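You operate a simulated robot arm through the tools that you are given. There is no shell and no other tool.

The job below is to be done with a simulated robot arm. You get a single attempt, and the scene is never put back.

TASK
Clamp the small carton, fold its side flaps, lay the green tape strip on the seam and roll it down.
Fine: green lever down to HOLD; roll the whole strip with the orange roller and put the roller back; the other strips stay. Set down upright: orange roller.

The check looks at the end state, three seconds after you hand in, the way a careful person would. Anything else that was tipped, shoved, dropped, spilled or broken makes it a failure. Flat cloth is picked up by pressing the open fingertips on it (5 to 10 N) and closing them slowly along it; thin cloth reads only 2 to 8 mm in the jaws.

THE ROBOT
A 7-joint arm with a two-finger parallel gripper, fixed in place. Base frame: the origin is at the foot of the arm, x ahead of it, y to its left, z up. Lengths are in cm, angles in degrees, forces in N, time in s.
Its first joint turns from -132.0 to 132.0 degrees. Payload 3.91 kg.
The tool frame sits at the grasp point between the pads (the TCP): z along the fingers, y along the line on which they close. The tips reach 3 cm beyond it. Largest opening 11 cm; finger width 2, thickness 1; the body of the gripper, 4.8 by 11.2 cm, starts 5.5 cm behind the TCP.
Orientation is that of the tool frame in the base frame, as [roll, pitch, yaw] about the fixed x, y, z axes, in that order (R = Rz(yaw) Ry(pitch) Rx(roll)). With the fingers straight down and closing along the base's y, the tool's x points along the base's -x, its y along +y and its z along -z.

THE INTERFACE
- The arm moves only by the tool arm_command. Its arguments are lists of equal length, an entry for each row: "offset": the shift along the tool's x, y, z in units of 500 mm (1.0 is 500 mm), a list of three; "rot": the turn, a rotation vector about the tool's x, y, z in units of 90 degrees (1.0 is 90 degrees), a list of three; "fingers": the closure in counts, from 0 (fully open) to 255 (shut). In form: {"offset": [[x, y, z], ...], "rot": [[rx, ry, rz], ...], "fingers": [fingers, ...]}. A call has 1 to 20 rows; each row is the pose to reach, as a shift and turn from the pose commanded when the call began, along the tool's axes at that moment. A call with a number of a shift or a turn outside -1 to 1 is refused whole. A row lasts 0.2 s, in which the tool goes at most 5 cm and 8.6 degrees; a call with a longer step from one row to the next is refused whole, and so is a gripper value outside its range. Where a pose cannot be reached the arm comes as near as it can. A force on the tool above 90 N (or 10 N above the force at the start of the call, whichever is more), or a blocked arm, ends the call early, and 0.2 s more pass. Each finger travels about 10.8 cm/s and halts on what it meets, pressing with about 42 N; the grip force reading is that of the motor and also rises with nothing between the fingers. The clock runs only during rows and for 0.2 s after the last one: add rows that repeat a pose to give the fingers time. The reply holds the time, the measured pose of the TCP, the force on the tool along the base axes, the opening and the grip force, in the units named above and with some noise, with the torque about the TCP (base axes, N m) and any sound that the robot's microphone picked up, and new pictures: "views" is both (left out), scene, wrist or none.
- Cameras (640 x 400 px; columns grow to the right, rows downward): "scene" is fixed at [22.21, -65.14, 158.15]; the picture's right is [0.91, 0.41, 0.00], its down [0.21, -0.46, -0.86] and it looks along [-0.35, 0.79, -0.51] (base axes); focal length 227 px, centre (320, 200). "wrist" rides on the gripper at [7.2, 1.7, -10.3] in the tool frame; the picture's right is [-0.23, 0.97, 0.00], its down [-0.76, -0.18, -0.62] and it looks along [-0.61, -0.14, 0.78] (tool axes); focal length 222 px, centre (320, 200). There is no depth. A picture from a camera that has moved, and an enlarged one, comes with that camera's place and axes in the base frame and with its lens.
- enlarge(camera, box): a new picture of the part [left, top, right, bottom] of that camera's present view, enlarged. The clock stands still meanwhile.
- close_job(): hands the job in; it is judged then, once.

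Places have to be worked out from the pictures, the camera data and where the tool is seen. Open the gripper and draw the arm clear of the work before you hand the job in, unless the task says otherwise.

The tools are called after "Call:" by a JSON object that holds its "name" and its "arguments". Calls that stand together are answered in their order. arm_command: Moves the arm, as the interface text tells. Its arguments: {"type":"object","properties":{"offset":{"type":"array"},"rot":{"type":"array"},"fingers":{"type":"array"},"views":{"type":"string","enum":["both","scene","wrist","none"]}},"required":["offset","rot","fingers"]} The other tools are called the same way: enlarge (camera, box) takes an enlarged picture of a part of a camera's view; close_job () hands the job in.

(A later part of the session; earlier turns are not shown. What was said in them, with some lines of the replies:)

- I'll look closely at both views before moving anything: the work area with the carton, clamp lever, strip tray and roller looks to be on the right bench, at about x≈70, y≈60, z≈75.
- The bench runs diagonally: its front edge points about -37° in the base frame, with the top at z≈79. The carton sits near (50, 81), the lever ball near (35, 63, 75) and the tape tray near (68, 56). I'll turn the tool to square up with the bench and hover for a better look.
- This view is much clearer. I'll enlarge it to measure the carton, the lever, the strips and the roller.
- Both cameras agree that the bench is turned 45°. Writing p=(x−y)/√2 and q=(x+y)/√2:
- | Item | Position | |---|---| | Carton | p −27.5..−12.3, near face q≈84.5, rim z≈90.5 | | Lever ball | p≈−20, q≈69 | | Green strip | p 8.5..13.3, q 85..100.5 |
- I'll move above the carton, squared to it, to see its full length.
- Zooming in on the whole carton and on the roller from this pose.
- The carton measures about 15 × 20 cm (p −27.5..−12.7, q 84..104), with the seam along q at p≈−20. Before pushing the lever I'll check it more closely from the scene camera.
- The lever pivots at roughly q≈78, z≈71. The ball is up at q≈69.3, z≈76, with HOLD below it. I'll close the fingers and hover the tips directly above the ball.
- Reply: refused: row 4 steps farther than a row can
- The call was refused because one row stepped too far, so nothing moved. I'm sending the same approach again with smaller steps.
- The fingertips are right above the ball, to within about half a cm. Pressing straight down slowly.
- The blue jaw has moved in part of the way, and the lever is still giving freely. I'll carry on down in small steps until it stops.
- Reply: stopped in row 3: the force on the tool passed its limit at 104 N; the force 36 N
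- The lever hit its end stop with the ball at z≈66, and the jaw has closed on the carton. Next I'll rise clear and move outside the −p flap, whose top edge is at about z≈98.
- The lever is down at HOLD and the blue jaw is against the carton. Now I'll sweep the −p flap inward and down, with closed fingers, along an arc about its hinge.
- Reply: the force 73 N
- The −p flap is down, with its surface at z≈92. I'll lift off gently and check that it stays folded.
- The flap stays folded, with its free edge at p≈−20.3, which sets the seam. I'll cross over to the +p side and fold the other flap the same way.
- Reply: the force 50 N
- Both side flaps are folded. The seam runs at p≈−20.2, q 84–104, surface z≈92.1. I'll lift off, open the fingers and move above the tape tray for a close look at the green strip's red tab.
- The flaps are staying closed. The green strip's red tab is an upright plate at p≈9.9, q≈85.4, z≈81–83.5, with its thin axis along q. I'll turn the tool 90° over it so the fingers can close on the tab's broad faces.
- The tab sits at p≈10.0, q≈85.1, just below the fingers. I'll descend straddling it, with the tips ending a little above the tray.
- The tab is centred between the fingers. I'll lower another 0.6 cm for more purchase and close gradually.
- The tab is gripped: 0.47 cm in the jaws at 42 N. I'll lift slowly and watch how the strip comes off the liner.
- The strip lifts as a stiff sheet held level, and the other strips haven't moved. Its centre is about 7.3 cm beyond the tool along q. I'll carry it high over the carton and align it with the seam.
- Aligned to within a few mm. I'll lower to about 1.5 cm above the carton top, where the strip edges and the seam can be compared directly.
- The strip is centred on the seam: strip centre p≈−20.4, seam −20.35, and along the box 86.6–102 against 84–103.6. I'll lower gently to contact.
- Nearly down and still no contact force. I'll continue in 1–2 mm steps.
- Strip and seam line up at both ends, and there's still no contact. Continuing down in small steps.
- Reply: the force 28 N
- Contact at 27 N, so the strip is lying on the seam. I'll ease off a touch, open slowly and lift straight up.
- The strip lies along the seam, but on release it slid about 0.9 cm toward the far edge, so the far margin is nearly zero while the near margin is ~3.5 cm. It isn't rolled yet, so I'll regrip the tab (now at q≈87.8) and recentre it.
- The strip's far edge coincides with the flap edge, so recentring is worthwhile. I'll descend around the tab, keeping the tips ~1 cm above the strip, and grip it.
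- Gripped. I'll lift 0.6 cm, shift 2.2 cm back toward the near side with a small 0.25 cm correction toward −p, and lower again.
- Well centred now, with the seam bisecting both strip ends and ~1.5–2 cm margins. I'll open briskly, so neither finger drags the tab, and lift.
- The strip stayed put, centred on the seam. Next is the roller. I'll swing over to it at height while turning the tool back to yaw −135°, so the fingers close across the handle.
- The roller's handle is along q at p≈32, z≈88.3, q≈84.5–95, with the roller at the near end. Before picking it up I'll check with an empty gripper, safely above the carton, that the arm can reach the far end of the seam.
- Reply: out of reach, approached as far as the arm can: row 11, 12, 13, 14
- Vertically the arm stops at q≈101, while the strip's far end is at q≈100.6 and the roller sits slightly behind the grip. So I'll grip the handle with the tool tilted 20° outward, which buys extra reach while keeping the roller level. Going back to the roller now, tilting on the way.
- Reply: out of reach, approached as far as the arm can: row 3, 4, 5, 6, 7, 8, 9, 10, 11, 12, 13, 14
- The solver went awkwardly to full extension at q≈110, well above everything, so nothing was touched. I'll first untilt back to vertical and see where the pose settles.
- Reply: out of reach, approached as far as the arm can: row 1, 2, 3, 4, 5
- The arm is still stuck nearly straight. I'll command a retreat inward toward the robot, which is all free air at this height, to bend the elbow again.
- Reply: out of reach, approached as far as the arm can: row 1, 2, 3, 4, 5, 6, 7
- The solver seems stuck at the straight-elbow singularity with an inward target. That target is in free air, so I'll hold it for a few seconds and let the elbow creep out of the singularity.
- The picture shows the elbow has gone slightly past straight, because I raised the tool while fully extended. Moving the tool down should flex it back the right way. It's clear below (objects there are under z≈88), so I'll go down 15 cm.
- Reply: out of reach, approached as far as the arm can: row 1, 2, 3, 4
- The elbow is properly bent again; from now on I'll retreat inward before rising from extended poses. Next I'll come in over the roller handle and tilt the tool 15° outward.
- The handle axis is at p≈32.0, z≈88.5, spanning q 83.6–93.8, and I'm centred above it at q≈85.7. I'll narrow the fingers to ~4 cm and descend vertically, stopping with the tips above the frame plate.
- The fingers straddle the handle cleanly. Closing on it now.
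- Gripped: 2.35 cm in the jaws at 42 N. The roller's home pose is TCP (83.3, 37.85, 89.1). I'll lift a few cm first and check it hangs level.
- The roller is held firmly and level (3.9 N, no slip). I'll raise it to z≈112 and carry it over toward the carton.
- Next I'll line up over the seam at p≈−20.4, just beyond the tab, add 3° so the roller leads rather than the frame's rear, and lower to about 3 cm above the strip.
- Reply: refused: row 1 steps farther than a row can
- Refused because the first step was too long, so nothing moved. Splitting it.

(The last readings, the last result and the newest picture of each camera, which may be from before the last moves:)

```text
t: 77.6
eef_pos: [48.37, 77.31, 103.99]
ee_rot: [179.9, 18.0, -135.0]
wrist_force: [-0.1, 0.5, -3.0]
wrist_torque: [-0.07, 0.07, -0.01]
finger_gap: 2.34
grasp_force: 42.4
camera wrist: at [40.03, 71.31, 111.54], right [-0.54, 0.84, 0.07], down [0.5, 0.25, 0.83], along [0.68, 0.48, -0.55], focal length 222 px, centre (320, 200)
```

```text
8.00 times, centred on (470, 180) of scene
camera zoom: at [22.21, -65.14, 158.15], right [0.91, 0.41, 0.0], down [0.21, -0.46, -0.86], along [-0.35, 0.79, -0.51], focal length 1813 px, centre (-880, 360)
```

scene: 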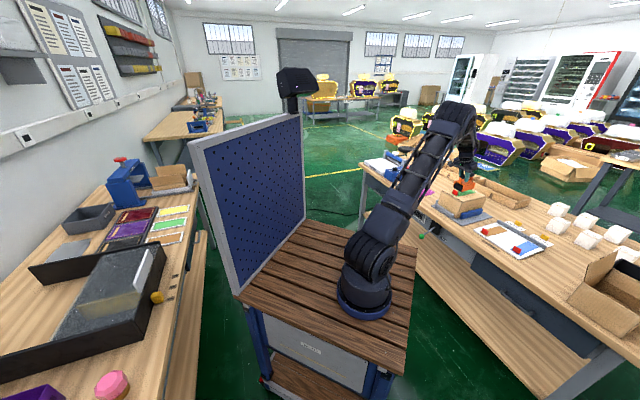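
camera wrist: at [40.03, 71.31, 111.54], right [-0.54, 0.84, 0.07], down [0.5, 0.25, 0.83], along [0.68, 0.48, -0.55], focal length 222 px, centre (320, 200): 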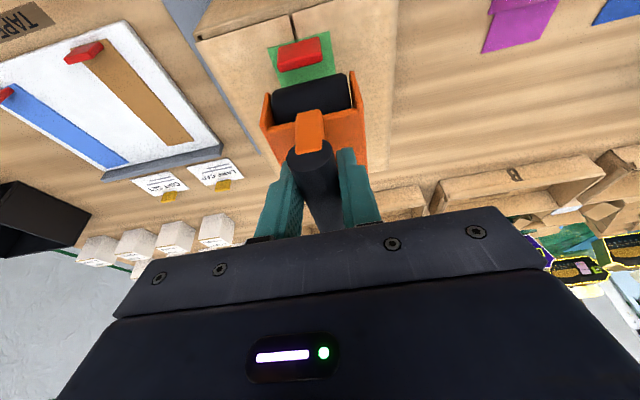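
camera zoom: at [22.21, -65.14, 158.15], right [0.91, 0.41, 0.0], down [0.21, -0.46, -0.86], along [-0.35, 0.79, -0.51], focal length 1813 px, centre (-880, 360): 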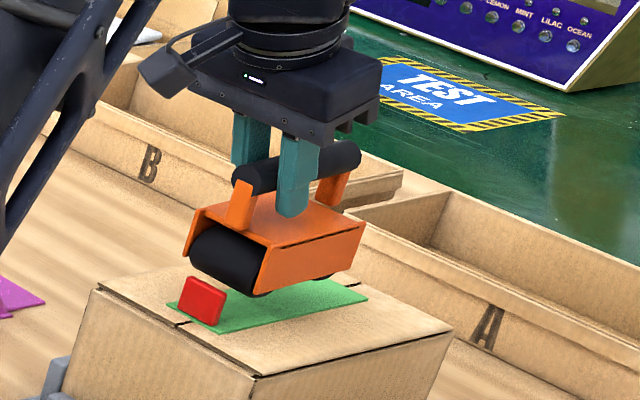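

The roller is well aligned over the strip, clear of the tab by ~1 cm. There's a second roller or foot at the frame's rear, now slightly lifted. I'll lower in small steps until I feel contact.

Call:
{"name": "arm_command", "arguments": {"offset": [[0.005, 0, 0.0152], [0.0093, 0, 0.0285], [0.0105, 0, 0.0323], [0.0117, 0, 0.0361], [0.0129, 0, 0.04], [0.0142, 0, 0.0437], [0.0142, 0, 0.0437]], "rot": [[0, 0, 0], [0, 0, 0], [0, 0, 0], [0, 0, 0], [0, 0, 0], [0, 0, 0], [0, 0, 0]], "fingers": [255, 255, 255, 255, 255, 255, 255]}}

Call:
{"name": "enlarge", "arguments": {"camera": "wrist", "box": [200, 40, 440, 190]}}

Call:
{"name": "enlarge", "arguments": {"camera": "scene", "box": [430, 165, 510, 215]}}

```text
t: 79.2
eef_pos: [48.31, 77.27, 101.71]
ee_rot: [180.0, 18.1, -135.0]
wrist_force: [-1.0, 0.6, -2.3]
wrist_torque: [-0.05, 0.07, -0.02]
finger_gap: 2.36
grasp_force: 41.4
camera wrist: at [40.11, 71.34, 109.31], right [-0.54, 0.84, 0.07], down [0.5, 0.25, 0.83], along [0.68, 0.48, -0.55], focal length 222 px, centre (320, 200)
```

scene: 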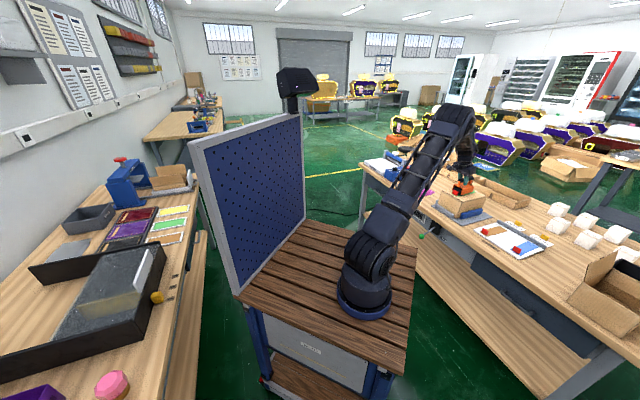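
wrist: 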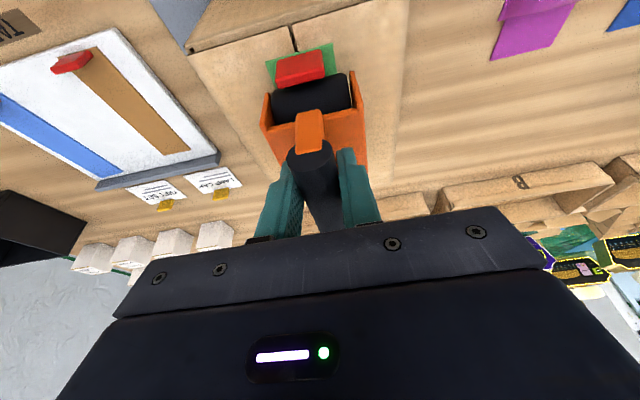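

```text
2.67 times, centred on (320, 115) of wrist
camera zoom: at [40.11, 71.34, 109.31], right [-0.54, 0.84, 0.07], down [0.5, 0.25, 0.83], along [0.68, 0.48, -0.55], focal length 592 px, centre (320, 427)
```

zoom: 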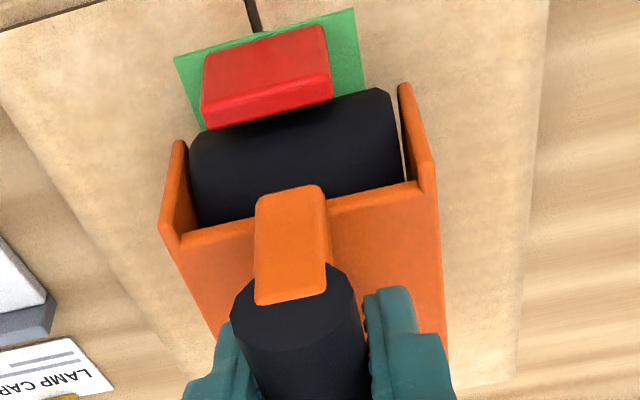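

```text
8.00 times, centred on (470, 190) of scene
camera zoom: at [22.21, -65.14, 158.15], right [0.91, 0.41, 0.0], down [0.21, -0.46, -0.86], along [-0.35, 0.79, -0.51], focal length 1813 px, centre (-880, 280)
```

zoom: 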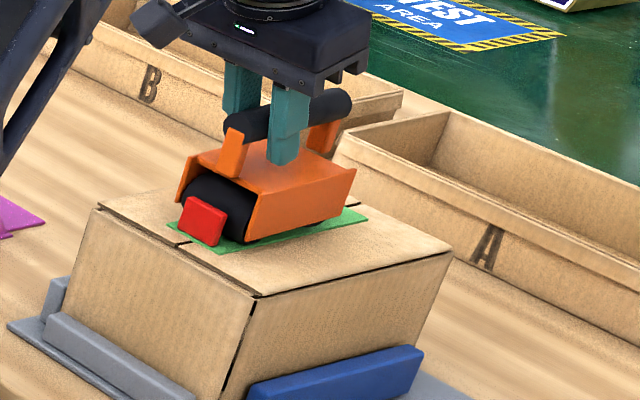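

Not quite touching yet (only the weight reads). Continuing down in 1 mm steps.

Call:
{"name": "arm_command", "arguments": {"offset": [[0.0006, 0, 0.0019], [0.0012, 0, 0.0038], [0.0019, 0, 0.0057], [0.0025, 0, 0.0076], [0.0031, 0, 0.0095]], "rot": [[0, 0, 0], [0, 0, 0], [0, 0, 0], [0, 0, 0], [0, 0, 0]], "fingers": [255, 255, 255, 255, 255], "views": "none"}}

Call:
{"name": "enlarge", "arguments": {"camera": "scene", "box": [440, 175, 504, 215]}}

```text
t: 80.4
eef_pos: [48.47, 77.25, 101.62]
ee_rot: [180.0, 18.4, -135.0]
wrist_force: [-0.4, 0.5, 32.0]
wrist_torque: [-0.26, -0.02, -0.01]
finger_gap: 2.36
grasp_force: 41.4
```

```text
10.00 times, centred on (472, 195) of scene
camera zoom: at [22.21, -65.14, 158.15], right [0.91, 0.41, 0.0], down [0.21, -0.46, -0.86], along [-0.35, 0.79, -0.51], focal length 2266 px, centre (-1200, 250)
```

zoom: 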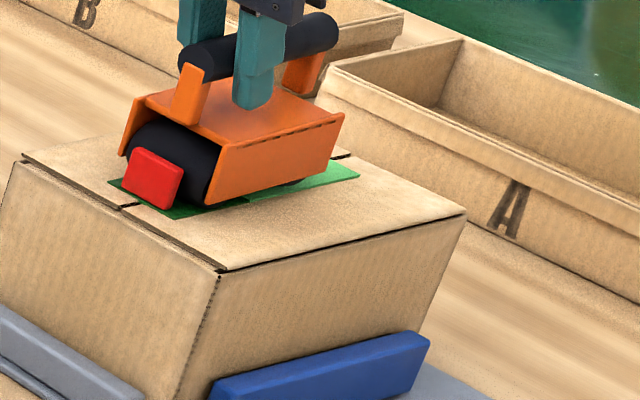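

Contact at ~35 N. The near part of the strip has visibly darkened, which looks like the sign it has been rolled. Now rolling toward the far end at constant height.

Call:
{"name": "arm_command", "arguments": {"offset": [[-0.0095, 0, 0.0031], [-0.019, 0, 0.0062], [-0.0285, 0, 0.0093], [-0.038, 0, 0.0124], [-0.0475, 0, 0.0155], [-0.057, 0, 0.0186], [-0.0665, 0, 0.0217], [-0.076, 0, 0.0249], [-0.0855, 0, 0.028], [-0.095, 0, 0.0311], [-0.1045, 0, 0.0342], [-0.114, 0, 0.0373]], "rot": [[0, 0, 0], [0, 0, 0], [0, 0, 0], [0, 0, 0], [0, 0, 0], [0, 0, 0], [0, 0, 0], [0, 0, 0], [0, 0, 0], [0, 0, 0], [0, 0, 0], [0, 0, 0]], "fingers": [255, 255, 255, 255, 255, 255, 255, 255, 255, 255, 255, 255]}}

Call:
{"name": "enlarge", "arguments": {"camera": "scene", "box": [440, 170, 504, 210]}}

Call:
{"name": "enlarge", "arguments": {"camera": "wrist", "box": [200, 0, 440, 150]}}

```text
t: 83.0
eef_pos: [52.68, 81.33, 101.5]
ee_rot: [179.9, 18.3, -135.1]
wrist_force: [0.2, -0.5, 45.9]
wrist_torque: [-0.4, -0.05, 0.0]
finger_gap: 2.37
grasp_force: 42.0
camera wrist: at [44.29, 75.42, 109.04], right [-0.54, 0.84, 0.07], down [0.5, 0.25, 0.83], along [0.68, 0.48, -0.55], focal length 222 px, centre (320, 200)
```

scene: 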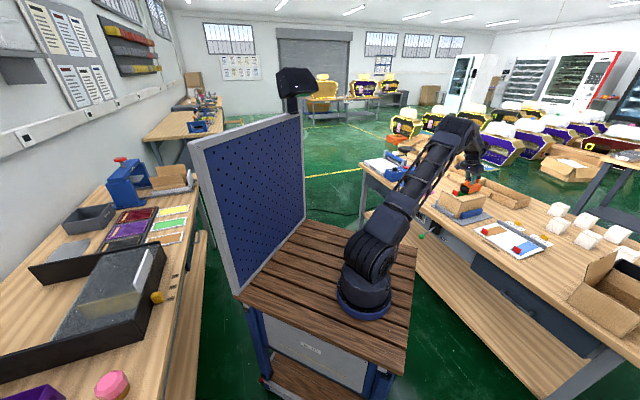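
wrist: 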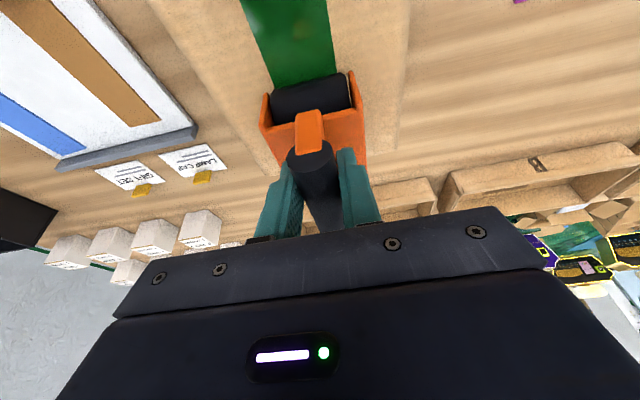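

```text
10.00 times, centred on (472, 190) of scene
camera zoom: at [22.21, -65.14, 158.15], right [0.91, 0.41, 0.0], down [0.21, -0.46, -0.86], along [-0.35, 0.79, -0.51], focal length 2266 px, centre (-1200, 300)
```

zoom: 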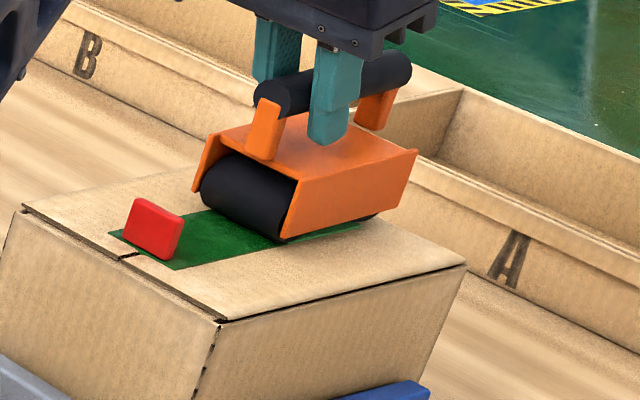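

```text
2.67 times, centred on (320, 75) of wrist
camera zoom: at [44.29, 75.42, 109.04], right [-0.54, 0.84, 0.07], down [0.5, 0.25, 0.83], along [0.68, 0.48, -0.55], focal length 592 px, centre (320, 533)
```

zoom: 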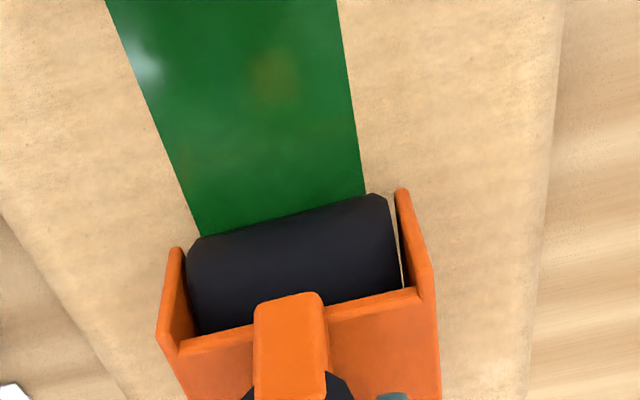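

The rolled portion turns dark green, right from the tab end. Continuing to the far end in two stages, watching the reach.

Call:
{"name": "arm_command", "arguments": {"offset": [[-0.0098, 0, 0.0031], [-0.0196, 0, 0.0062], [-0.0293, 0, 0.0093], [-0.0391, 0, 0.0125], [-0.0489, 0, 0.0157], [-0.0587, 0, 0.0189], [-0.0685, 0, 0.0221], [-0.0782, 0, 0.0253], [-0.088, 0, 0.0285]], "rot": [[0, 0, 0], [0, 0, 0], [0, 0, 0], [0, 0, 0], [0, 0, 0], [0, 0, 0], [0, 0, 0], [0, 0, 0], [0, 0, 0]], "fingers": [255, 255, 255, 255, 255, 255, 255, 255, 255], "views": "wrist"}}

Call:
{"name": "enlarge", "arguments": {"camera": "scene", "box": [440, 165, 504, 205]}}

```text
t: 85.0
eef_pos: [55.95, 84.66, 101.5]
ee_rot: [179.9, 18.2, -135.0]
wrist_force: [-1.7, 0.1, 39.3]
wrist_torque: [-0.07, 0.23, -0.04]
finger_gap: 2.36
grasp_force: 42.5
camera wrist: at [47.62, 78.79, 109.03], right [-0.54, 0.84, 0.07], down [0.5, 0.25, 0.83], along [0.68, 0.48, -0.55], focal length 222 px, centre (320, 200)
```

wrist: 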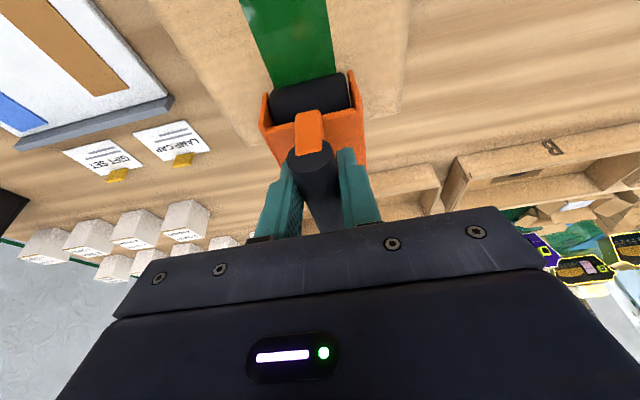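

```text
10.00 times, centred on (472, 185) of scene
camera zoom: at [22.21, -65.14, 158.15], right [0.91, 0.41, 0.0], down [0.21, -0.46, -0.86], along [-0.35, 0.79, -0.51], focal length 2266 px, centre (-1200, 350)
```

zoom: 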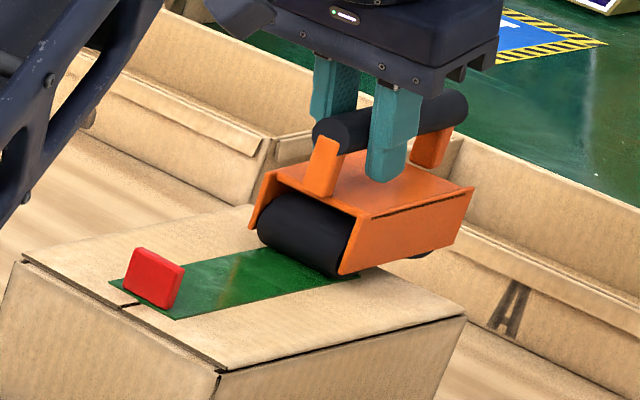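

About 1.5 cm of strip left. Rolling the last part past the strip end, staying on the flap.

Call:
{"name": "arm_command", "arguments": {"offset": [[-0.0095, 0, 0.0031], [-0.019, 0, 0.0062], [-0.0285, 0, 0.0093], [-0.038, 0, 0.0125], [-0.0427, 0, 0.014]], "rot": [[0, 0, 0], [0, 0, 0], [0, 0, 0], [0, 0, 0], [0, 0, 0]], "fingers": [255, 255, 255, 255, 255], "views": "wrist"}}

Call:
{"name": "enlarge", "arguments": {"camera": "scene", "box": [440, 165, 504, 205]}}

Call:
{"name": "enlarge", "arguments": {"camera": "wrist", "box": [200, 0, 440, 150]}}

```text
t: 86.2
eef_pos: [57.52, 86.27, 101.27]
ee_rot: [180.0, 18.1, -135.0]
wrist_force: [3.5, 2.4, 26.5]
wrist_torque: [-0.01, -0.12, 0.0]
finger_gap: 2.34
grasp_force: 42.2
camera wrist: at [49.18, 80.37, 108.9], right [-0.54, 0.84, 0.07], down [0.5, 0.25, 0.83], along [0.68, 0.48, -0.55], focal length 222 px, centre (320, 200)
```

wrist: 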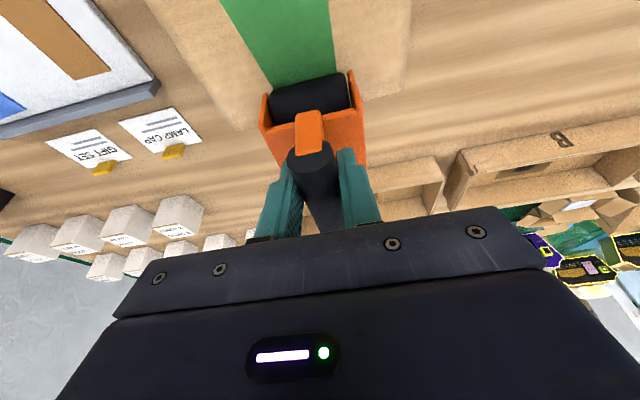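

```text
10.00 times, centred on (472, 185) of scene
camera zoom: at [22.21, -65.14, 158.15], right [0.91, 0.41, 0.0], down [0.21, -0.46, -0.86], along [-0.35, 0.79, -0.51], focal length 2266 px, centre (-1200, 350)
```

zoom: 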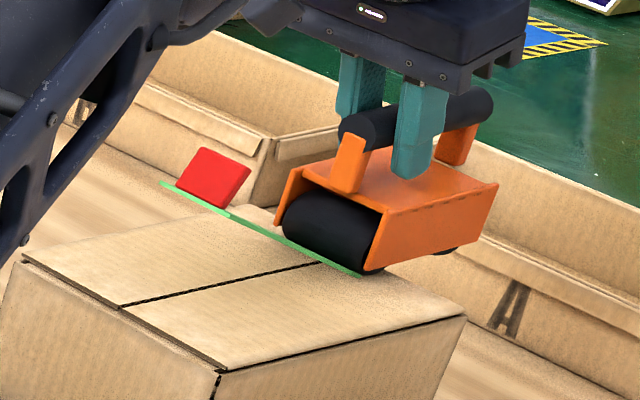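

```text
2.67 times, centred on (320, 75) of wrist
camera zoom: at [49.18, 80.37, 108.9], right [-0.54, 0.84, 0.07], down [0.5, 0.25, 0.83], along [0.68, 0.48, -0.55], focal length 592 px, centre (320, 533)
```

zoom: 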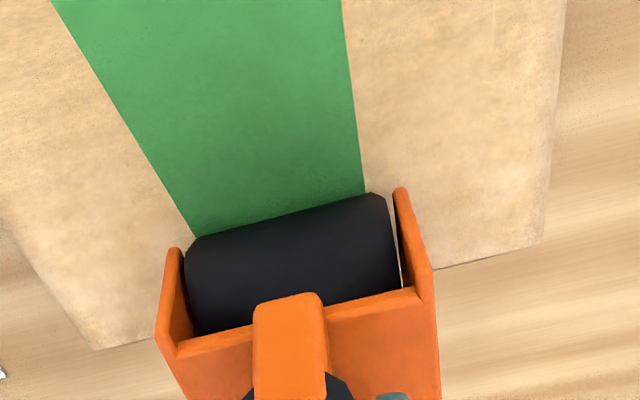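

The roller went past the strip's end and its rotation pinched and flipped the stiff strip up, so the near end is now in the air. I'll roll back slowly toward the near side to press it flat again, one small step first.

Call:
{"name": "arm_command", "arguments": {"offset": [[0.0048, 0, -0.0016], [0.0095, 0, -0.0031], [0.0143, 0, -0.0047], [0.019, 0, -0.0062]], "rot": [[0, 0, 0], [0, 0, 0], [0, 0, 0], [0, 0, 0]], "fingers": [255, 255, 255, 255], "views": "wrist"}}

Call:
{"name": "enlarge", "arguments": {"camera": "scene", "box": [440, 165, 504, 205]}}

Call:
{"name": "enlarge", "arguments": {"camera": "wrist", "box": [200, 0, 440, 150]}}

```text
t: 87.2
eef_pos: [56.71, 85.68, 101.44]
ee_rot: [179.9, 18.2, -135.0]
wrist_force: [1.7, 0.1, 29.9]
wrist_torque: [-0.25, 0.02, 0.01]
finger_gap: 2.35
grasp_force: 42.4
camera wrist: at [48.42, 79.67, 109.04], right [-0.54, 0.84, 0.07], down [0.5, 0.25, 0.83], along [0.68, 0.48, -0.55], focal length 222 px, centre (320, 200)
```

wrist: 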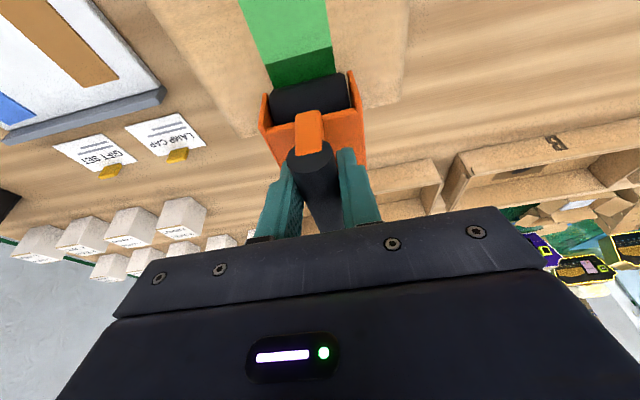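

```text
10.00 times, centred on (472, 185) of scene
camera zoom: at [22.21, -65.14, 158.15], right [0.91, 0.41, 0.0], down [0.21, -0.46, -0.86], along [-0.35, 0.79, -0.51], focal length 2266 px, centre (-1200, 350)
```

zoom: 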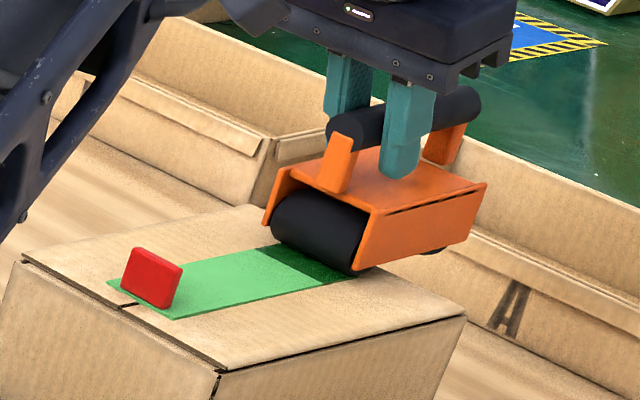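

```text
2.67 times, centred on (320, 75) of wrist
camera zoom: at [48.42, 79.67, 109.04], right [-0.54, 0.84, 0.07], down [0.5, 0.25, 0.83], along [0.68, 0.48, -0.55], focal length 592 px, centre (320, 533)
```

zoom: 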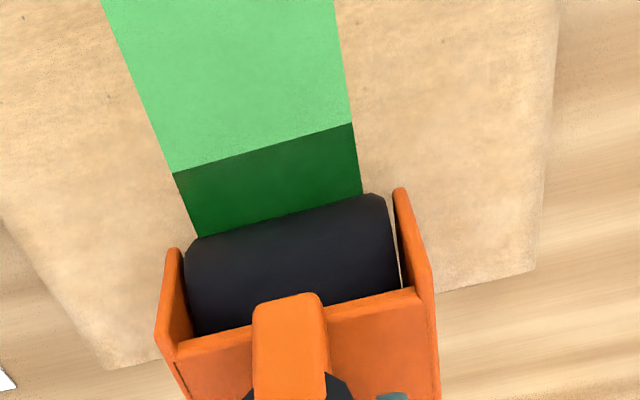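

The strip is flat again in exactly the same place. The colour shows it's tracked in segments: the far one is now rolled (dark) and the others were reset. I'll roll back all the way to the tab without passing the far end again.

Call:
{"name": "arm_command", "arguments": {"offset": [[0.0095, 0, -0.0031], [0.019, 0, -0.0062], [0.0285, 0, -0.0093], [0.038, 0, -0.0124], [0.0475, 0, -0.0155], [0.057, 0, -0.0187], [0.0665, 0, -0.0218], [0.076, 0, -0.0249], [0.0855, 0, -0.028], [0.095, 0, -0.0311], [0.1045, 0, -0.0342], [0.114, 0, -0.0373]], "rot": [[0, 0, 0], [0, 0, 0], [0, 0, 0], [0, 0, 0], [0, 0, 0], [0, 0, 0], [0, 0, 0], [0, 0, 0], [0, 0, 0], [0, 0, 0], [0, 0, 0], [0, 0, 0]], "fingers": [255, 255, 255, 255, 255, 255, 255, 255, 255, 255, 255, 255], "views": "wrist"}}

Call:
{"name": "enlarge", "arguments": {"camera": "scene", "box": [440, 165, 504, 205]}}

Call:
{"name": "enlarge", "arguments": {"camera": "wrist", "box": [200, 0, 440, 150]}}

```text
t: 89.8
eef_pos: [52.54, 81.28, 101.38]
ee_rot: [180.0, 18.2, -135.1]
wrist_force: [-0.5, 1.2, 37.3]
wrist_torque: [-0.1, 0.22, 0.01]
finger_gap: 2.33
grasp_force: 42.1
camera wrist: at [44.23, 75.37, 109.01], right [-0.54, 0.84, 0.07], down [0.5, 0.25, 0.83], along [0.68, 0.48, -0.55], focal length 222 px, centre (320, 200)
```

wrist: 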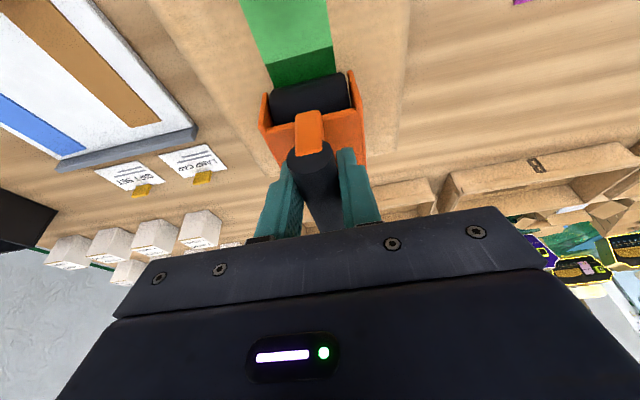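

```text
10.00 times, centred on (472, 185) of scene
camera zoom: at [22.21, -65.14, 158.15], right [0.91, 0.41, 0.0], down [0.21, -0.46, -0.86], along [-0.35, 0.79, -0.51], focal length 2266 px, centre (-1200, 350)
```

zoom: 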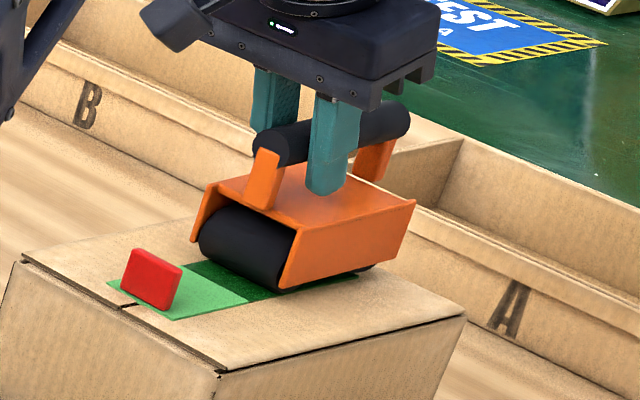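

```text
2.67 times, centred on (320, 75) of wrist
camera zoom: at [44.23, 75.37, 109.01], right [-0.54, 0.84, 0.07], down [0.5, 0.25, 0.83], along [0.68, 0.48, -0.55], focal length 592 px, centre (320, 533)
```

zoom: 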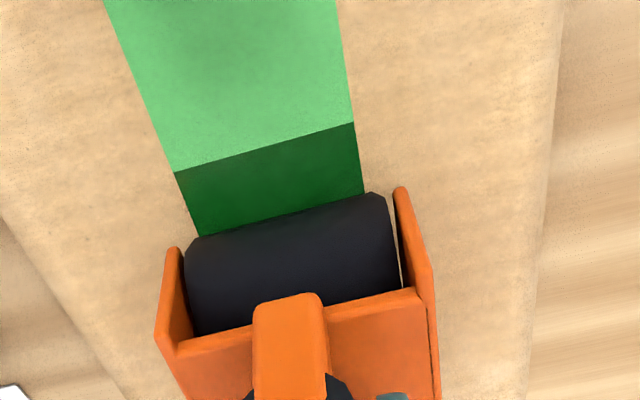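

Working well: the dark part advances ahead of the roller. I'll roll the remaining ~6 cm to just short of the tab.

Call:
{"name": "arm_command", "arguments": {"offset": [[0.0095, 0, -0.0031], [0.019, 0, -0.0062], [0.0285, 0, -0.0093], [0.038, 0, -0.0124], [0.0475, 0, -0.0155], [0.057, 0, -0.0187], [0.0665, 0, -0.0218], [0.076, 0, -0.0249], [0.0855, 0, -0.028], [0.095, 0, -0.0311], [0.1045, 0, -0.0342], [0.1112, 0, -0.0364]], "rot": [[0, 0, 0], [0, 0, 0], [0, 0, 0], [0, 0, 0], [0, 0, 0], [0, 0, 0], [0, 0, 0], [0, 0, 0], [0, 0, 0], [0, 0, 0], [0, 0, 0], [0, 0, 0]], "fingers": [255, 255, 255, 255, 255, 255, 255, 255, 255, 255, 255, 255], "views": "wrist"}}

Call:
{"name": "enlarge", "arguments": {"camera": "scene", "box": [440, 165, 504, 205]}}

Call:
{"name": "enlarge", "arguments": {"camera": "wrist", "box": [200, 0, 440, 150]}}

```text
t: 92.4
eef_pos: [48.17, 77.13, 101.38]
ee_rot: [180.0, 18.2, -135.1]
wrist_force: [0.3, 0.6, 40.4]
wrist_torque: [-0.2, 0.17, -0.03]
finger_gap: 2.34
grasp_force: 41.9
camera wrist: at [40.04, 71.28, 108.98], right [-0.54, 0.84, 0.07], down [0.5, 0.25, 0.83], along [0.68, 0.48, -0.55], focal length 222 px, centre (320, 200)
```

wrist: 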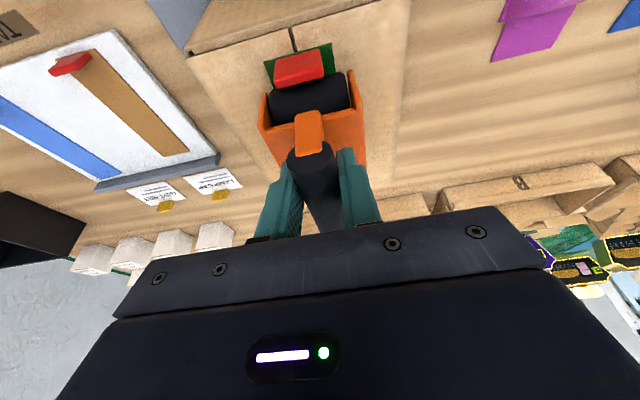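

```text
10.00 times, centred on (472, 185) of scene
camera zoom: at [22.21, -65.14, 158.15], right [0.91, 0.41, 0.0], down [0.21, -0.46, -0.86], along [-0.35, 0.79, -0.51], focal length 2266 px, centre (-1200, 350)
```

zoom: 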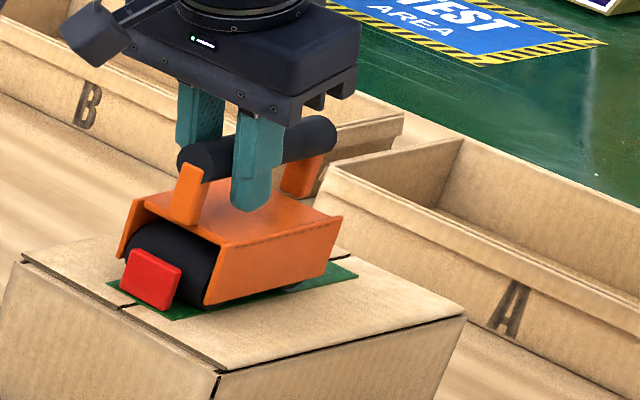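

```text
2.67 times, centred on (320, 75) of wrist
camera zoom: at [40.04, 71.28, 108.98], right [-0.54, 0.84, 0.07], down [0.5, 0.25, 0.83], along [0.68, 0.48, -0.55], focal length 592 px, centre (320, 533)
```

zoom: 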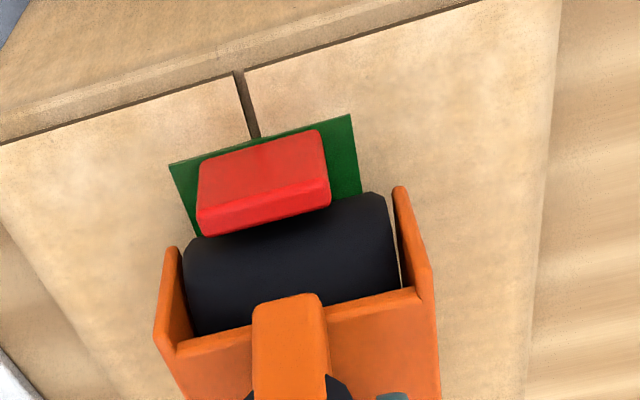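

All strip segments are now dark (rolled), with the tab still in place. I'll back off half a cm from the tab and lift the roller straight up.

Call:
{"name": "arm_command", "arguments": {"offset": [[-0.0095, 0, 0.0031], [-0.0107, 0, -0.0007], [-0.0126, 0, -0.0064], [-0.0157, 0, -0.0159], [-0.022, 0, -0.0349], [-0.0345, 0, -0.0729], [-0.0532, 0, -0.1299], [-0.0719, 0, -0.1869], [-0.0719, 0, -0.1869]], "rot": [[0, 0, 0], [0, 0, 0], [0, 0, 0], [0, 0, 0], [0, 0, 0], [0, 0, 0], [0, 0, 0], [0, 0, 0], [0, 0, 0]], "fingers": [255, 255, 255, 255, 255, 255, 255, 255, 255]}}

Call:
{"name": "enlarge", "arguments": {"camera": "scene", "box": [440, 165, 504, 205]}}

Call:
{"name": "enlarge", "arguments": {"camera": "wrist", "box": [200, 0, 440, 150]}}

```text
t: 94.4
eef_pos: [48.57, 77.54, 111.26]
ee_rot: [-179.9, 18.0, -135.1]
wrist_force: [0.5, 0.4, -3.7]
wrist_torque: [-0.06, 0.07, 0.01]
finger_gap: 2.36
grasp_force: 42.1
camera wrist: at [40.33, 71.57, 118.91], right [-0.54, 0.84, 0.07], down [0.5, 0.25, 0.83], along [0.68, 0.48, -0.55], focal length 222 px, centre (320, 200)
```

scene: 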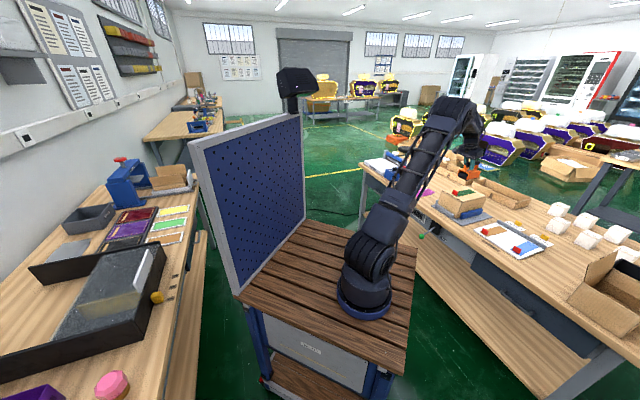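
wrist: 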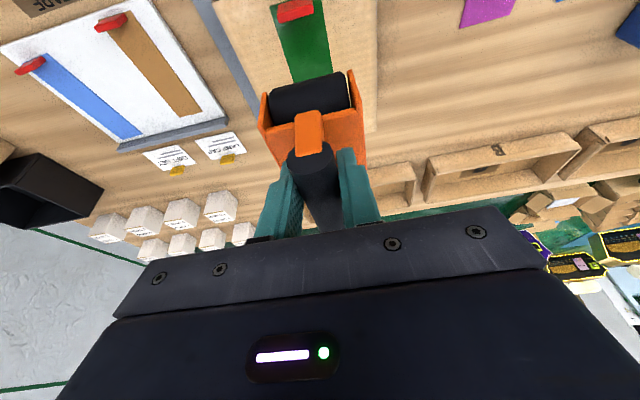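

```text
10.00 times, centred on (472, 185) of scene
camera zoom: at [22.21, -65.14, 158.15], right [0.91, 0.41, 0.0], down [0.21, -0.46, -0.86], along [-0.35, 0.79, -0.51], focal length 2266 px, centre (-1200, 350)
```

zoom: 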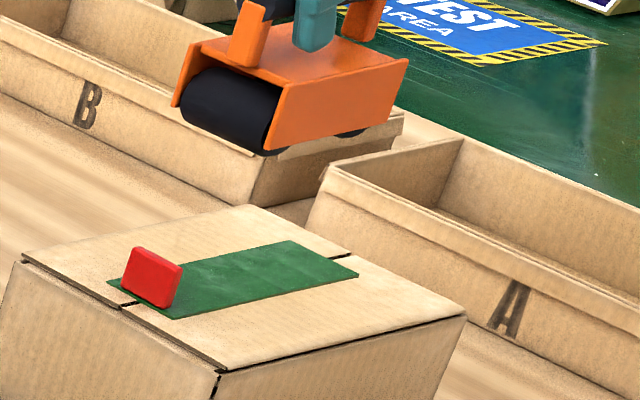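

```text
2.67 times, centred on (320, 75) of wrist
camera zoom: at [40.33, 71.57, 118.91], right [-0.54, 0.84, 0.07], down [0.5, 0.25, 0.83], along [0.68, 0.48, -0.55], focal length 592 px, centre (320, 533)
```

zoom: 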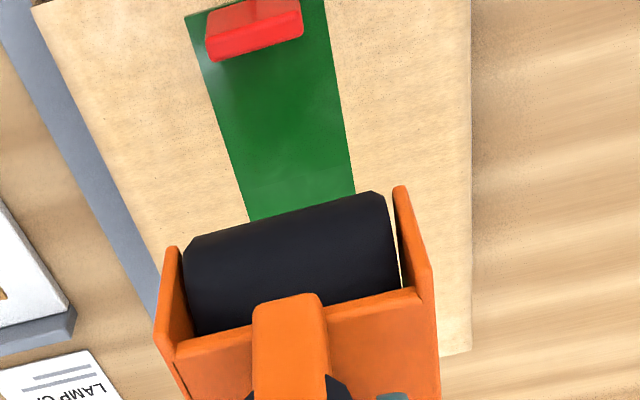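

The whole strip is evenly dark and flat on the seam. Now I'll carry the roller back toward its home place at height, returning to the 15° grip pitch so it lands level.

Call:
{"name": "arm_command", "arguments": {"offset": [[0.0058, -0.06, -0.0028], [0.0115, -0.15, -0.0057], [0.0173, -0.24, -0.0085], [0.0231, -0.33, -0.0113], [0.0289, -0.42, -0.0141], [0.0346, -0.51, -0.017], [0.0404, -0.6, -0.0198], [0.0462, -0.69, -0.0226], [0.052, -0.78, -0.0254], [0.0577, -0.87, -0.0283], [0.0635, -0.93, -0.0311], [0.0635, -0.96, -0.0311], [0.0635, -0.96, -0.0311]], "rot": [[0, 0.003, 0], [0, 0.006, 0], [0, 0.009, 0], [0, 0.012, 0], [0, 0.015, 0], [0, 0.018, 0], [0, 0.021, 0], [0, 0.024, 0], [0, 0.027, 0], [0, 0.03, 0], [0, 0.0322, 0], [0, 0.0322, 0], [0, 0.0322, 0]], "fingers": [255, 255, 255, 255, 255, 255, 255, 255, 255, 255, 255, 255, 255], "views": "wrist"}}

```text
t: 97.2
eef_pos: [80.22, 41.32, 111.77]
ee_rot: [179.9, 15.2, -135.0]
wrist_force: [0.2, -0.3, -3.2]
wrist_torque: [-0.05, 0.04, -0.01]
finger_gap: 2.33
grasp_force: 42.3
camera wrist: at [72.29, 35.56, 119.99], right [-0.53, 0.84, 0.06], down [0.53, 0.28, 0.8], along [0.66, 0.46, -0.6], focal length 222 px, centre (320, 200)
```

wrist: 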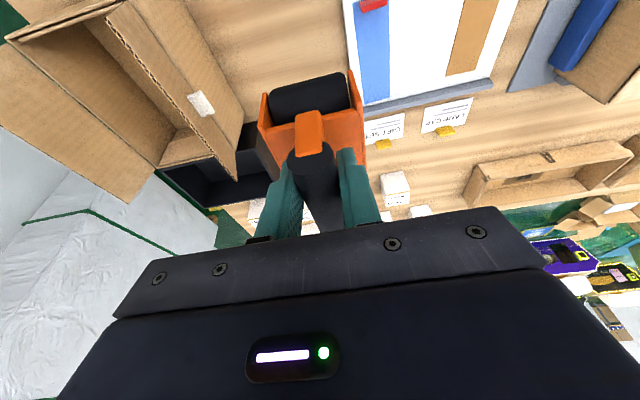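

Over the home area. I'll align exactly above the recorded spot and descend to 2 cm above the resting height.

Call:
{"name": "arm_command", "arguments": {"offset": [[0.0054, -0.0462, -0.0015], [0.0054, -0.0924, -0.0015], [0.0295, -0.0924, 0.0873], [0.0536, -0.0924, 0.1761], [0.0778, -0.0924, 0.2649], [0.1019, -0.0924, 0.3537], [0.1143, -0.0924, 0.3994], [0.1143, -0.0924, 0.3994]], "rot": [[0, 0, 0], [0, 0, 0], [0, 0, 0], [0, 0, 0], [0, 0, 0], [0, 0, 0], [0, 0, 0], [0, 0, 0]], "fingers": [255, 255, 255, 255, 255, 255, 255, 255]}}

Call:
{"name": "enlarge", "arguments": {"camera": "scene", "box": [520, 235, 600, 285]}}

```text
t: 99.0
eef_pos: [83.24, 37.72, 90.85]
ee_rot: [180.0, 15.2, -135.1]
wrist_force: [0.7, -0.4, -4.1]
wrist_torque: [-0.07, 0.05, 0.03]
finger_gap: 2.37
grasp_force: 41.6
camera wrist: at [75.31, 32.19, 99.0], right [-0.53, 0.84, 0.06], down [0.53, 0.28, 0.8], along [0.66, 0.46, -0.6], focal length 222 px, centre (320, 200)
```

scene: 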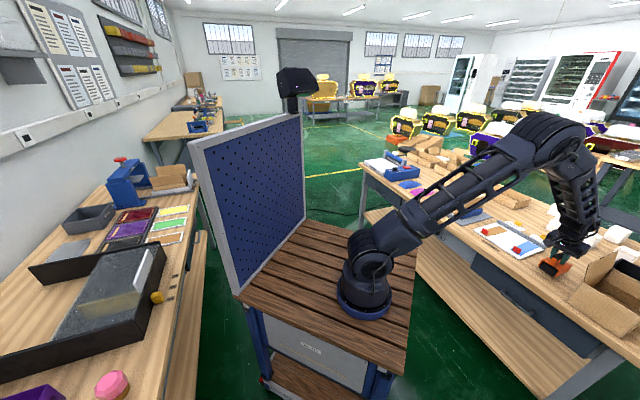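
wrist: 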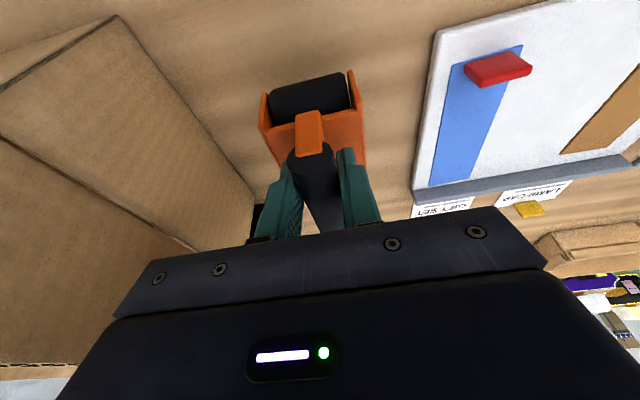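

```text
8.00 times, centred on (560, 260) of scene
camera zoom: at [22.21, -65.14, 158.15], right [0.91, 0.41, 0.0], down [0.21, -0.46, -0.86], along [-0.35, 0.79, -0.51], focal length 1813 px, centre (-1600, -280)
```

zoom: 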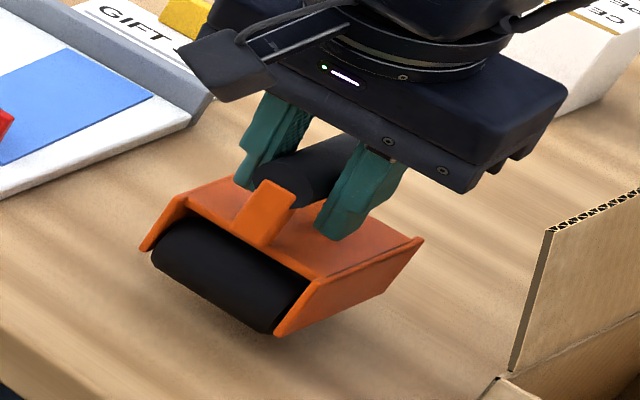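

In position. Setting it down in fine steps to the recorded height.

Call:
{"name": "arm_command", "arguments": {"offset": [[0.0042, 0.0005, 0.0154], [0.0073, 0.0005, 0.027], [0.0084, 0.0005, 0.0309], [0.0089, 0.0005, 0.0328], [0.0094, 0.0005, 0.0347], [0.0096, 0.0005, 0.0353], [0.0096, 0.0005, 0.0353]], "rot": [[0, 0, 0], [0, 0, 0], [0, 0, 0], [0, 0, 0], [0, 0, 0], [0, 0, 0], [0, 0, 0]], "fingers": [255, 255, 255, 255, 255, 255, 255], "views": "none"}}

Call:
{"name": "enlarge", "arguments": {"camera": "scene", "box": [520, 235, 600, 285]}}

```text
t: 100.6
eef_pos: [83.28, 37.86, 89.1]
ee_rot: [-179.9, 15.3, -135.0]
wrist_force: [-0.4, 0.2, 2.3]
wrist_torque: [0.35, 0.03, 0.03]
finger_gap: 2.35
grasp_force: 41.8
```

```text
8.00 times, centred on (560, 260) of scene
camera zoom: at [22.21, -65.14, 158.15], right [0.91, 0.41, 0.0], down [0.21, -0.46, -0.86], along [-0.35, 0.79, -0.51], focal length 1813 px, centre (-1600, -280)
```

zoom: 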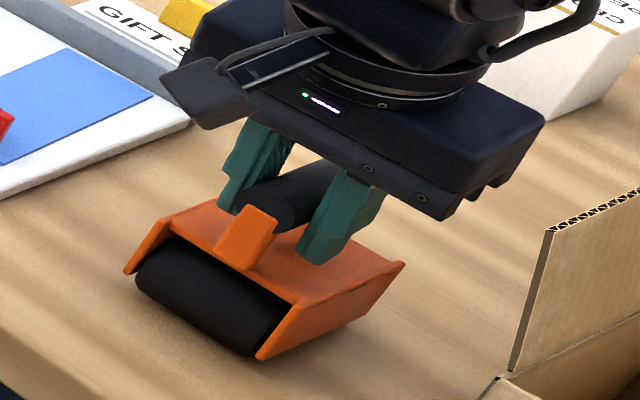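

The roller rests on the bench at its original spot (light contact). I'll settle it 0.5 mm more, open, and rise straight up.

Call:
{"name": "arm_command", "arguments": {"offset": [[0.0003, 0, 0.001], [0.0003, 0, 0.001], [0.0003, 0, 0.001], [0.0003, 0, 0.001], [-0.0045, 0, -0.0185], [-0.0155, 0, -0.058], [-0.0315, 0, -0.116], [-0.0525, 0, -0.193], [-0.0735, 0, -0.27], [-0.0735, 0, -0.27]], "rot": [[0, 0, 0], [0, 0, 0], [0, 0, 0], [0, 0, 0], [0, 0, 0], [0, 0, 0], [0, 0, 0], [0, 0, 0], [0, 0, 0], [0, 0, 0]], "fingers": [255, 158, 158, 158, 158, 158, 158, 158, 158, 158]}}

Call:
{"name": "enlarge", "arguments": {"camera": "scene", "box": [520, 235, 600, 285]}}

Call:
{"name": "enlarge", "arguments": {"camera": "wrist", "box": [200, 20, 440, 170]}}

```text
t: 102.8
eef_pos: [83.3, 37.9, 103.23]
ee_rot: [-179.9, 15.2, -135.0]
wrist_force: [0.1, -0.6, 0.4]
wrist_torque: [0.03, -0.03, 0.0]
finger_gap: 4.18
grasp_force: 0.0
camera wrist: at [75.31, 32.18, 111.22], right [-0.53, 0.84, 0.06], down [0.53, 0.28, 0.8], along [0.66, 0.46, -0.6], focal length 222 px, centre (320, 200)
```

scene: 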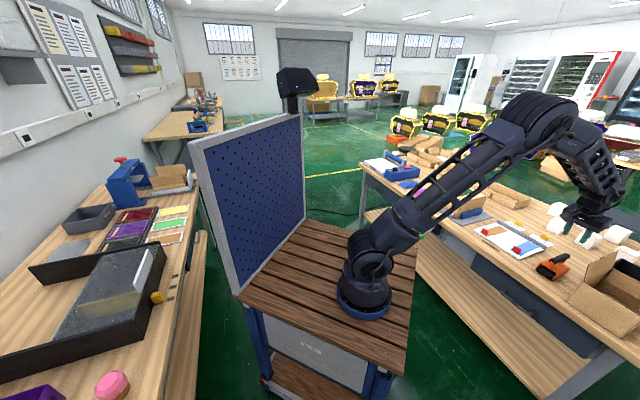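
wrist: 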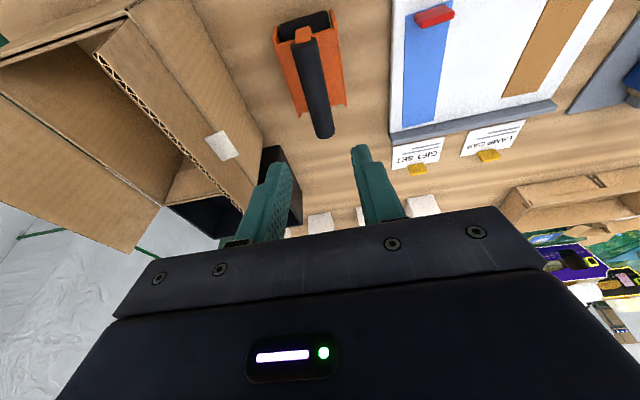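

```text
8.00 times, centred on (560, 260) of scene
camera zoom: at [22.21, -65.14, 158.15], right [0.91, 0.41, 0.0], down [0.21, -0.46, -0.86], along [-0.35, 0.79, -0.51], focal length 1813 px, centre (-1600, -280)
```

zoom: 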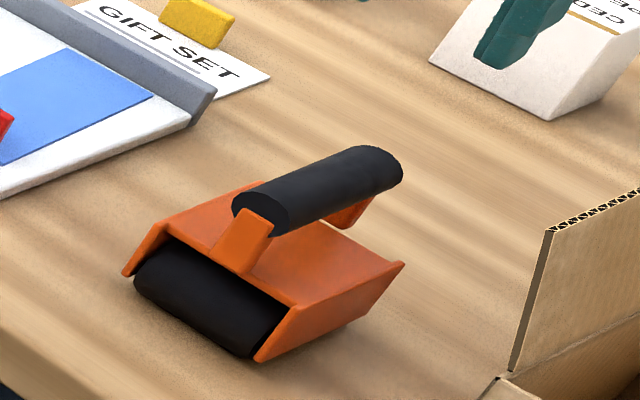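

```text
2.67 times, centred on (320, 95) of wrist
camera zoom: at [75.31, 32.18, 111.22], right [-0.53, 0.84, 0.06], down [0.53, 0.28, 0.8], along [0.66, 0.46, -0.6], focal length 592 px, centre (320, 480)
```

zoom: 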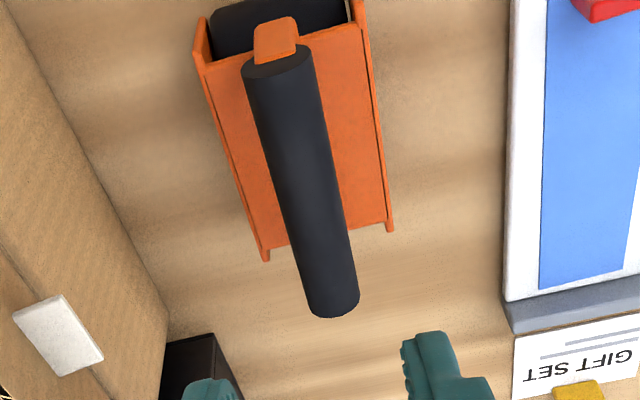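

The roller is back upright on its spot. I'll withdraw the arm inward and up, open fully, and do a final check of everything.

Call:
{"name": "arm_command", "arguments": {"offset": [[0.034, 0, -0.059], [0.068, 0, -0.118], [0.102, 0, -0.177], [0.136, 0, -0.236], [0.169, 0, -0.295], [0.169, 0, -0.295]], "rot": [[0, 0.03, 0], [0, 0.07, 0], [0, 0.11, 0], [0, 0.15, 0], [0, 0.1667, 0], [0, 0.1667, 0]], "fingers": [120, 80, 40, 0, 0, 0]}}

Call:
{"name": "enlarge", "arguments": {"camera": "scene", "box": [400, 160, 528, 240]}}

Call:
{"name": "enlarge", "arguments": {"camera": "scene", "box": [460, 200, 620, 300]}}

```text
t: 104.2
eef_pos: [74.72, 29.28, 115.31]
ee_rot: [-180.0, 0.1, -135.0]
wrist_force: [0.0, 0.5, 0.2]
wrist_torque: [0.01, 0.0, 0.04]
finger_gap: 11.02
grasp_force: 0.0
camera wrist: at [68.47, 25.39, 125.61], right [-0.53, 0.85, 0.0], down [0.66, 0.41, 0.63], along [0.53, 0.33, -0.78], focal length 222 px, centre (320, 200)
```

scene: 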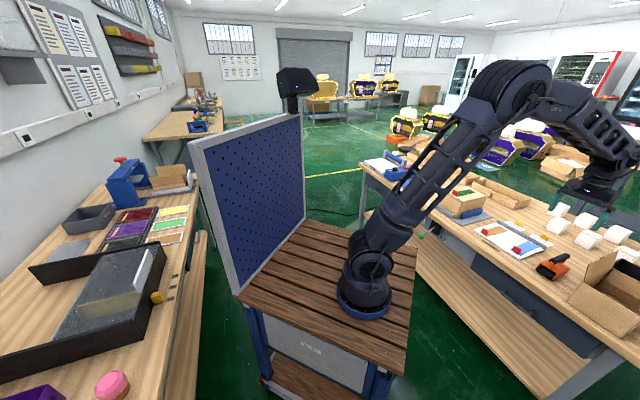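
wrist: 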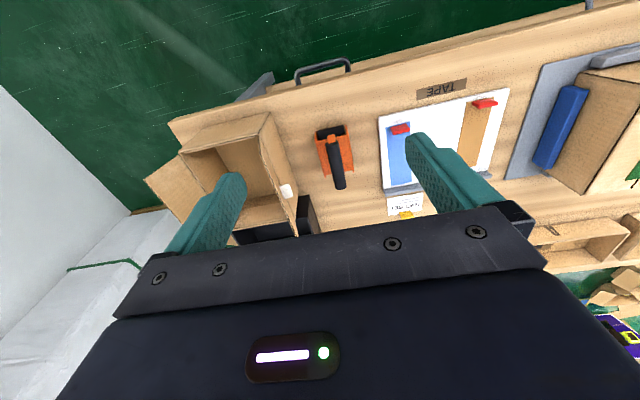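

```text
5.00 times, centred on (464, 200) of scene
camera zoom: at [22.21, -65.14, 158.15], right [0.91, 0.41, 0.0], down [0.21, -0.46, -0.86], along [-0.35, 0.79, -0.51], focal length 1133 px, centre (-400, 200)
```

zoom: 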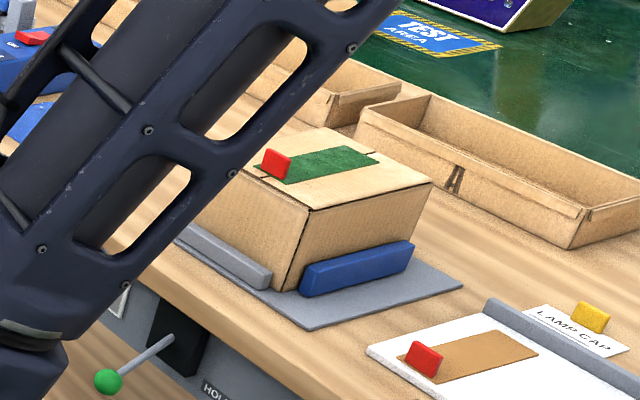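

```text
4.00 times, centred on (540, 250) of scene
camera zoom: at [22.21, -65.14, 158.15], right [0.91, 0.41, 0.0], down [0.21, -0.46, -0.86], along [-0.35, 0.79, -0.51], focal length 907 px, centre (-560, 0)
```

zoom: 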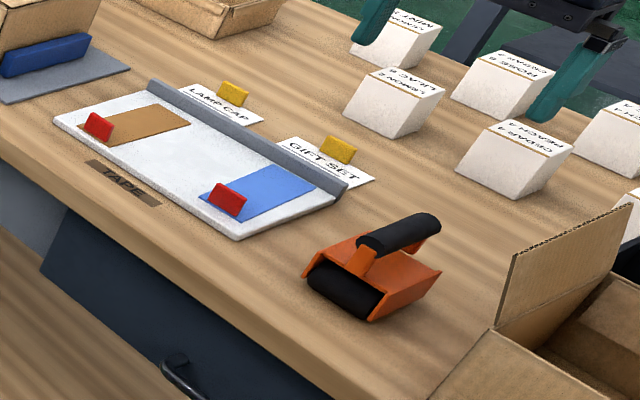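

Everything checks out:

- **Lever:** down at HOLD, with the jaw against the carton.
- **Flaps:** both side flaps are closed.
- **Green strip:** flat and fully rolled along the seam.
- **Other strips:** brown and blue are where they started.
- **Roller:** upright at its place.
- **Arm:** open and clear of the work.

Handing in the job.

Call:
{"name": "close_job", "arguments": {}}

```text
The job is handed in.
```

The job is handed in. I don't have the verdict, but my last look at the pictures showed everything the task asked for in place.

- **Clamp:** the green lever is down against its stop at HOLD, and the blue jaw is closed on the small carton.
- **Flaps:** both side flaps are folded and lie flat.
- **Green strip:** it lies centred on the seam. The whole strip turned dark green, which I took to mean fully rolled.
- **Roller:** it stands upright on the spot I took it from.
- **Other strips:** the brown and blue strips were not touched and look unmoved.
- **Arm:** it is drawn back, with the gripper open.

Three things went off plan, and I corrected each of them:

- **Strip placement:** the strip slid about 0.9 cm when I first let go of it, so I regripped the tab and recentred it before rolling.
- **Rolling past the end:** the first pass ran just beyond the far end and flipped the strip up. Rolling back laid it flat in the same place, and I then rolled it all the way back to the tab.
- **Arm overreach:** while I was testing its reach, the arm stretched out almost straight and stuck there for a few seconds. It stayed well above everything and touched nothing.
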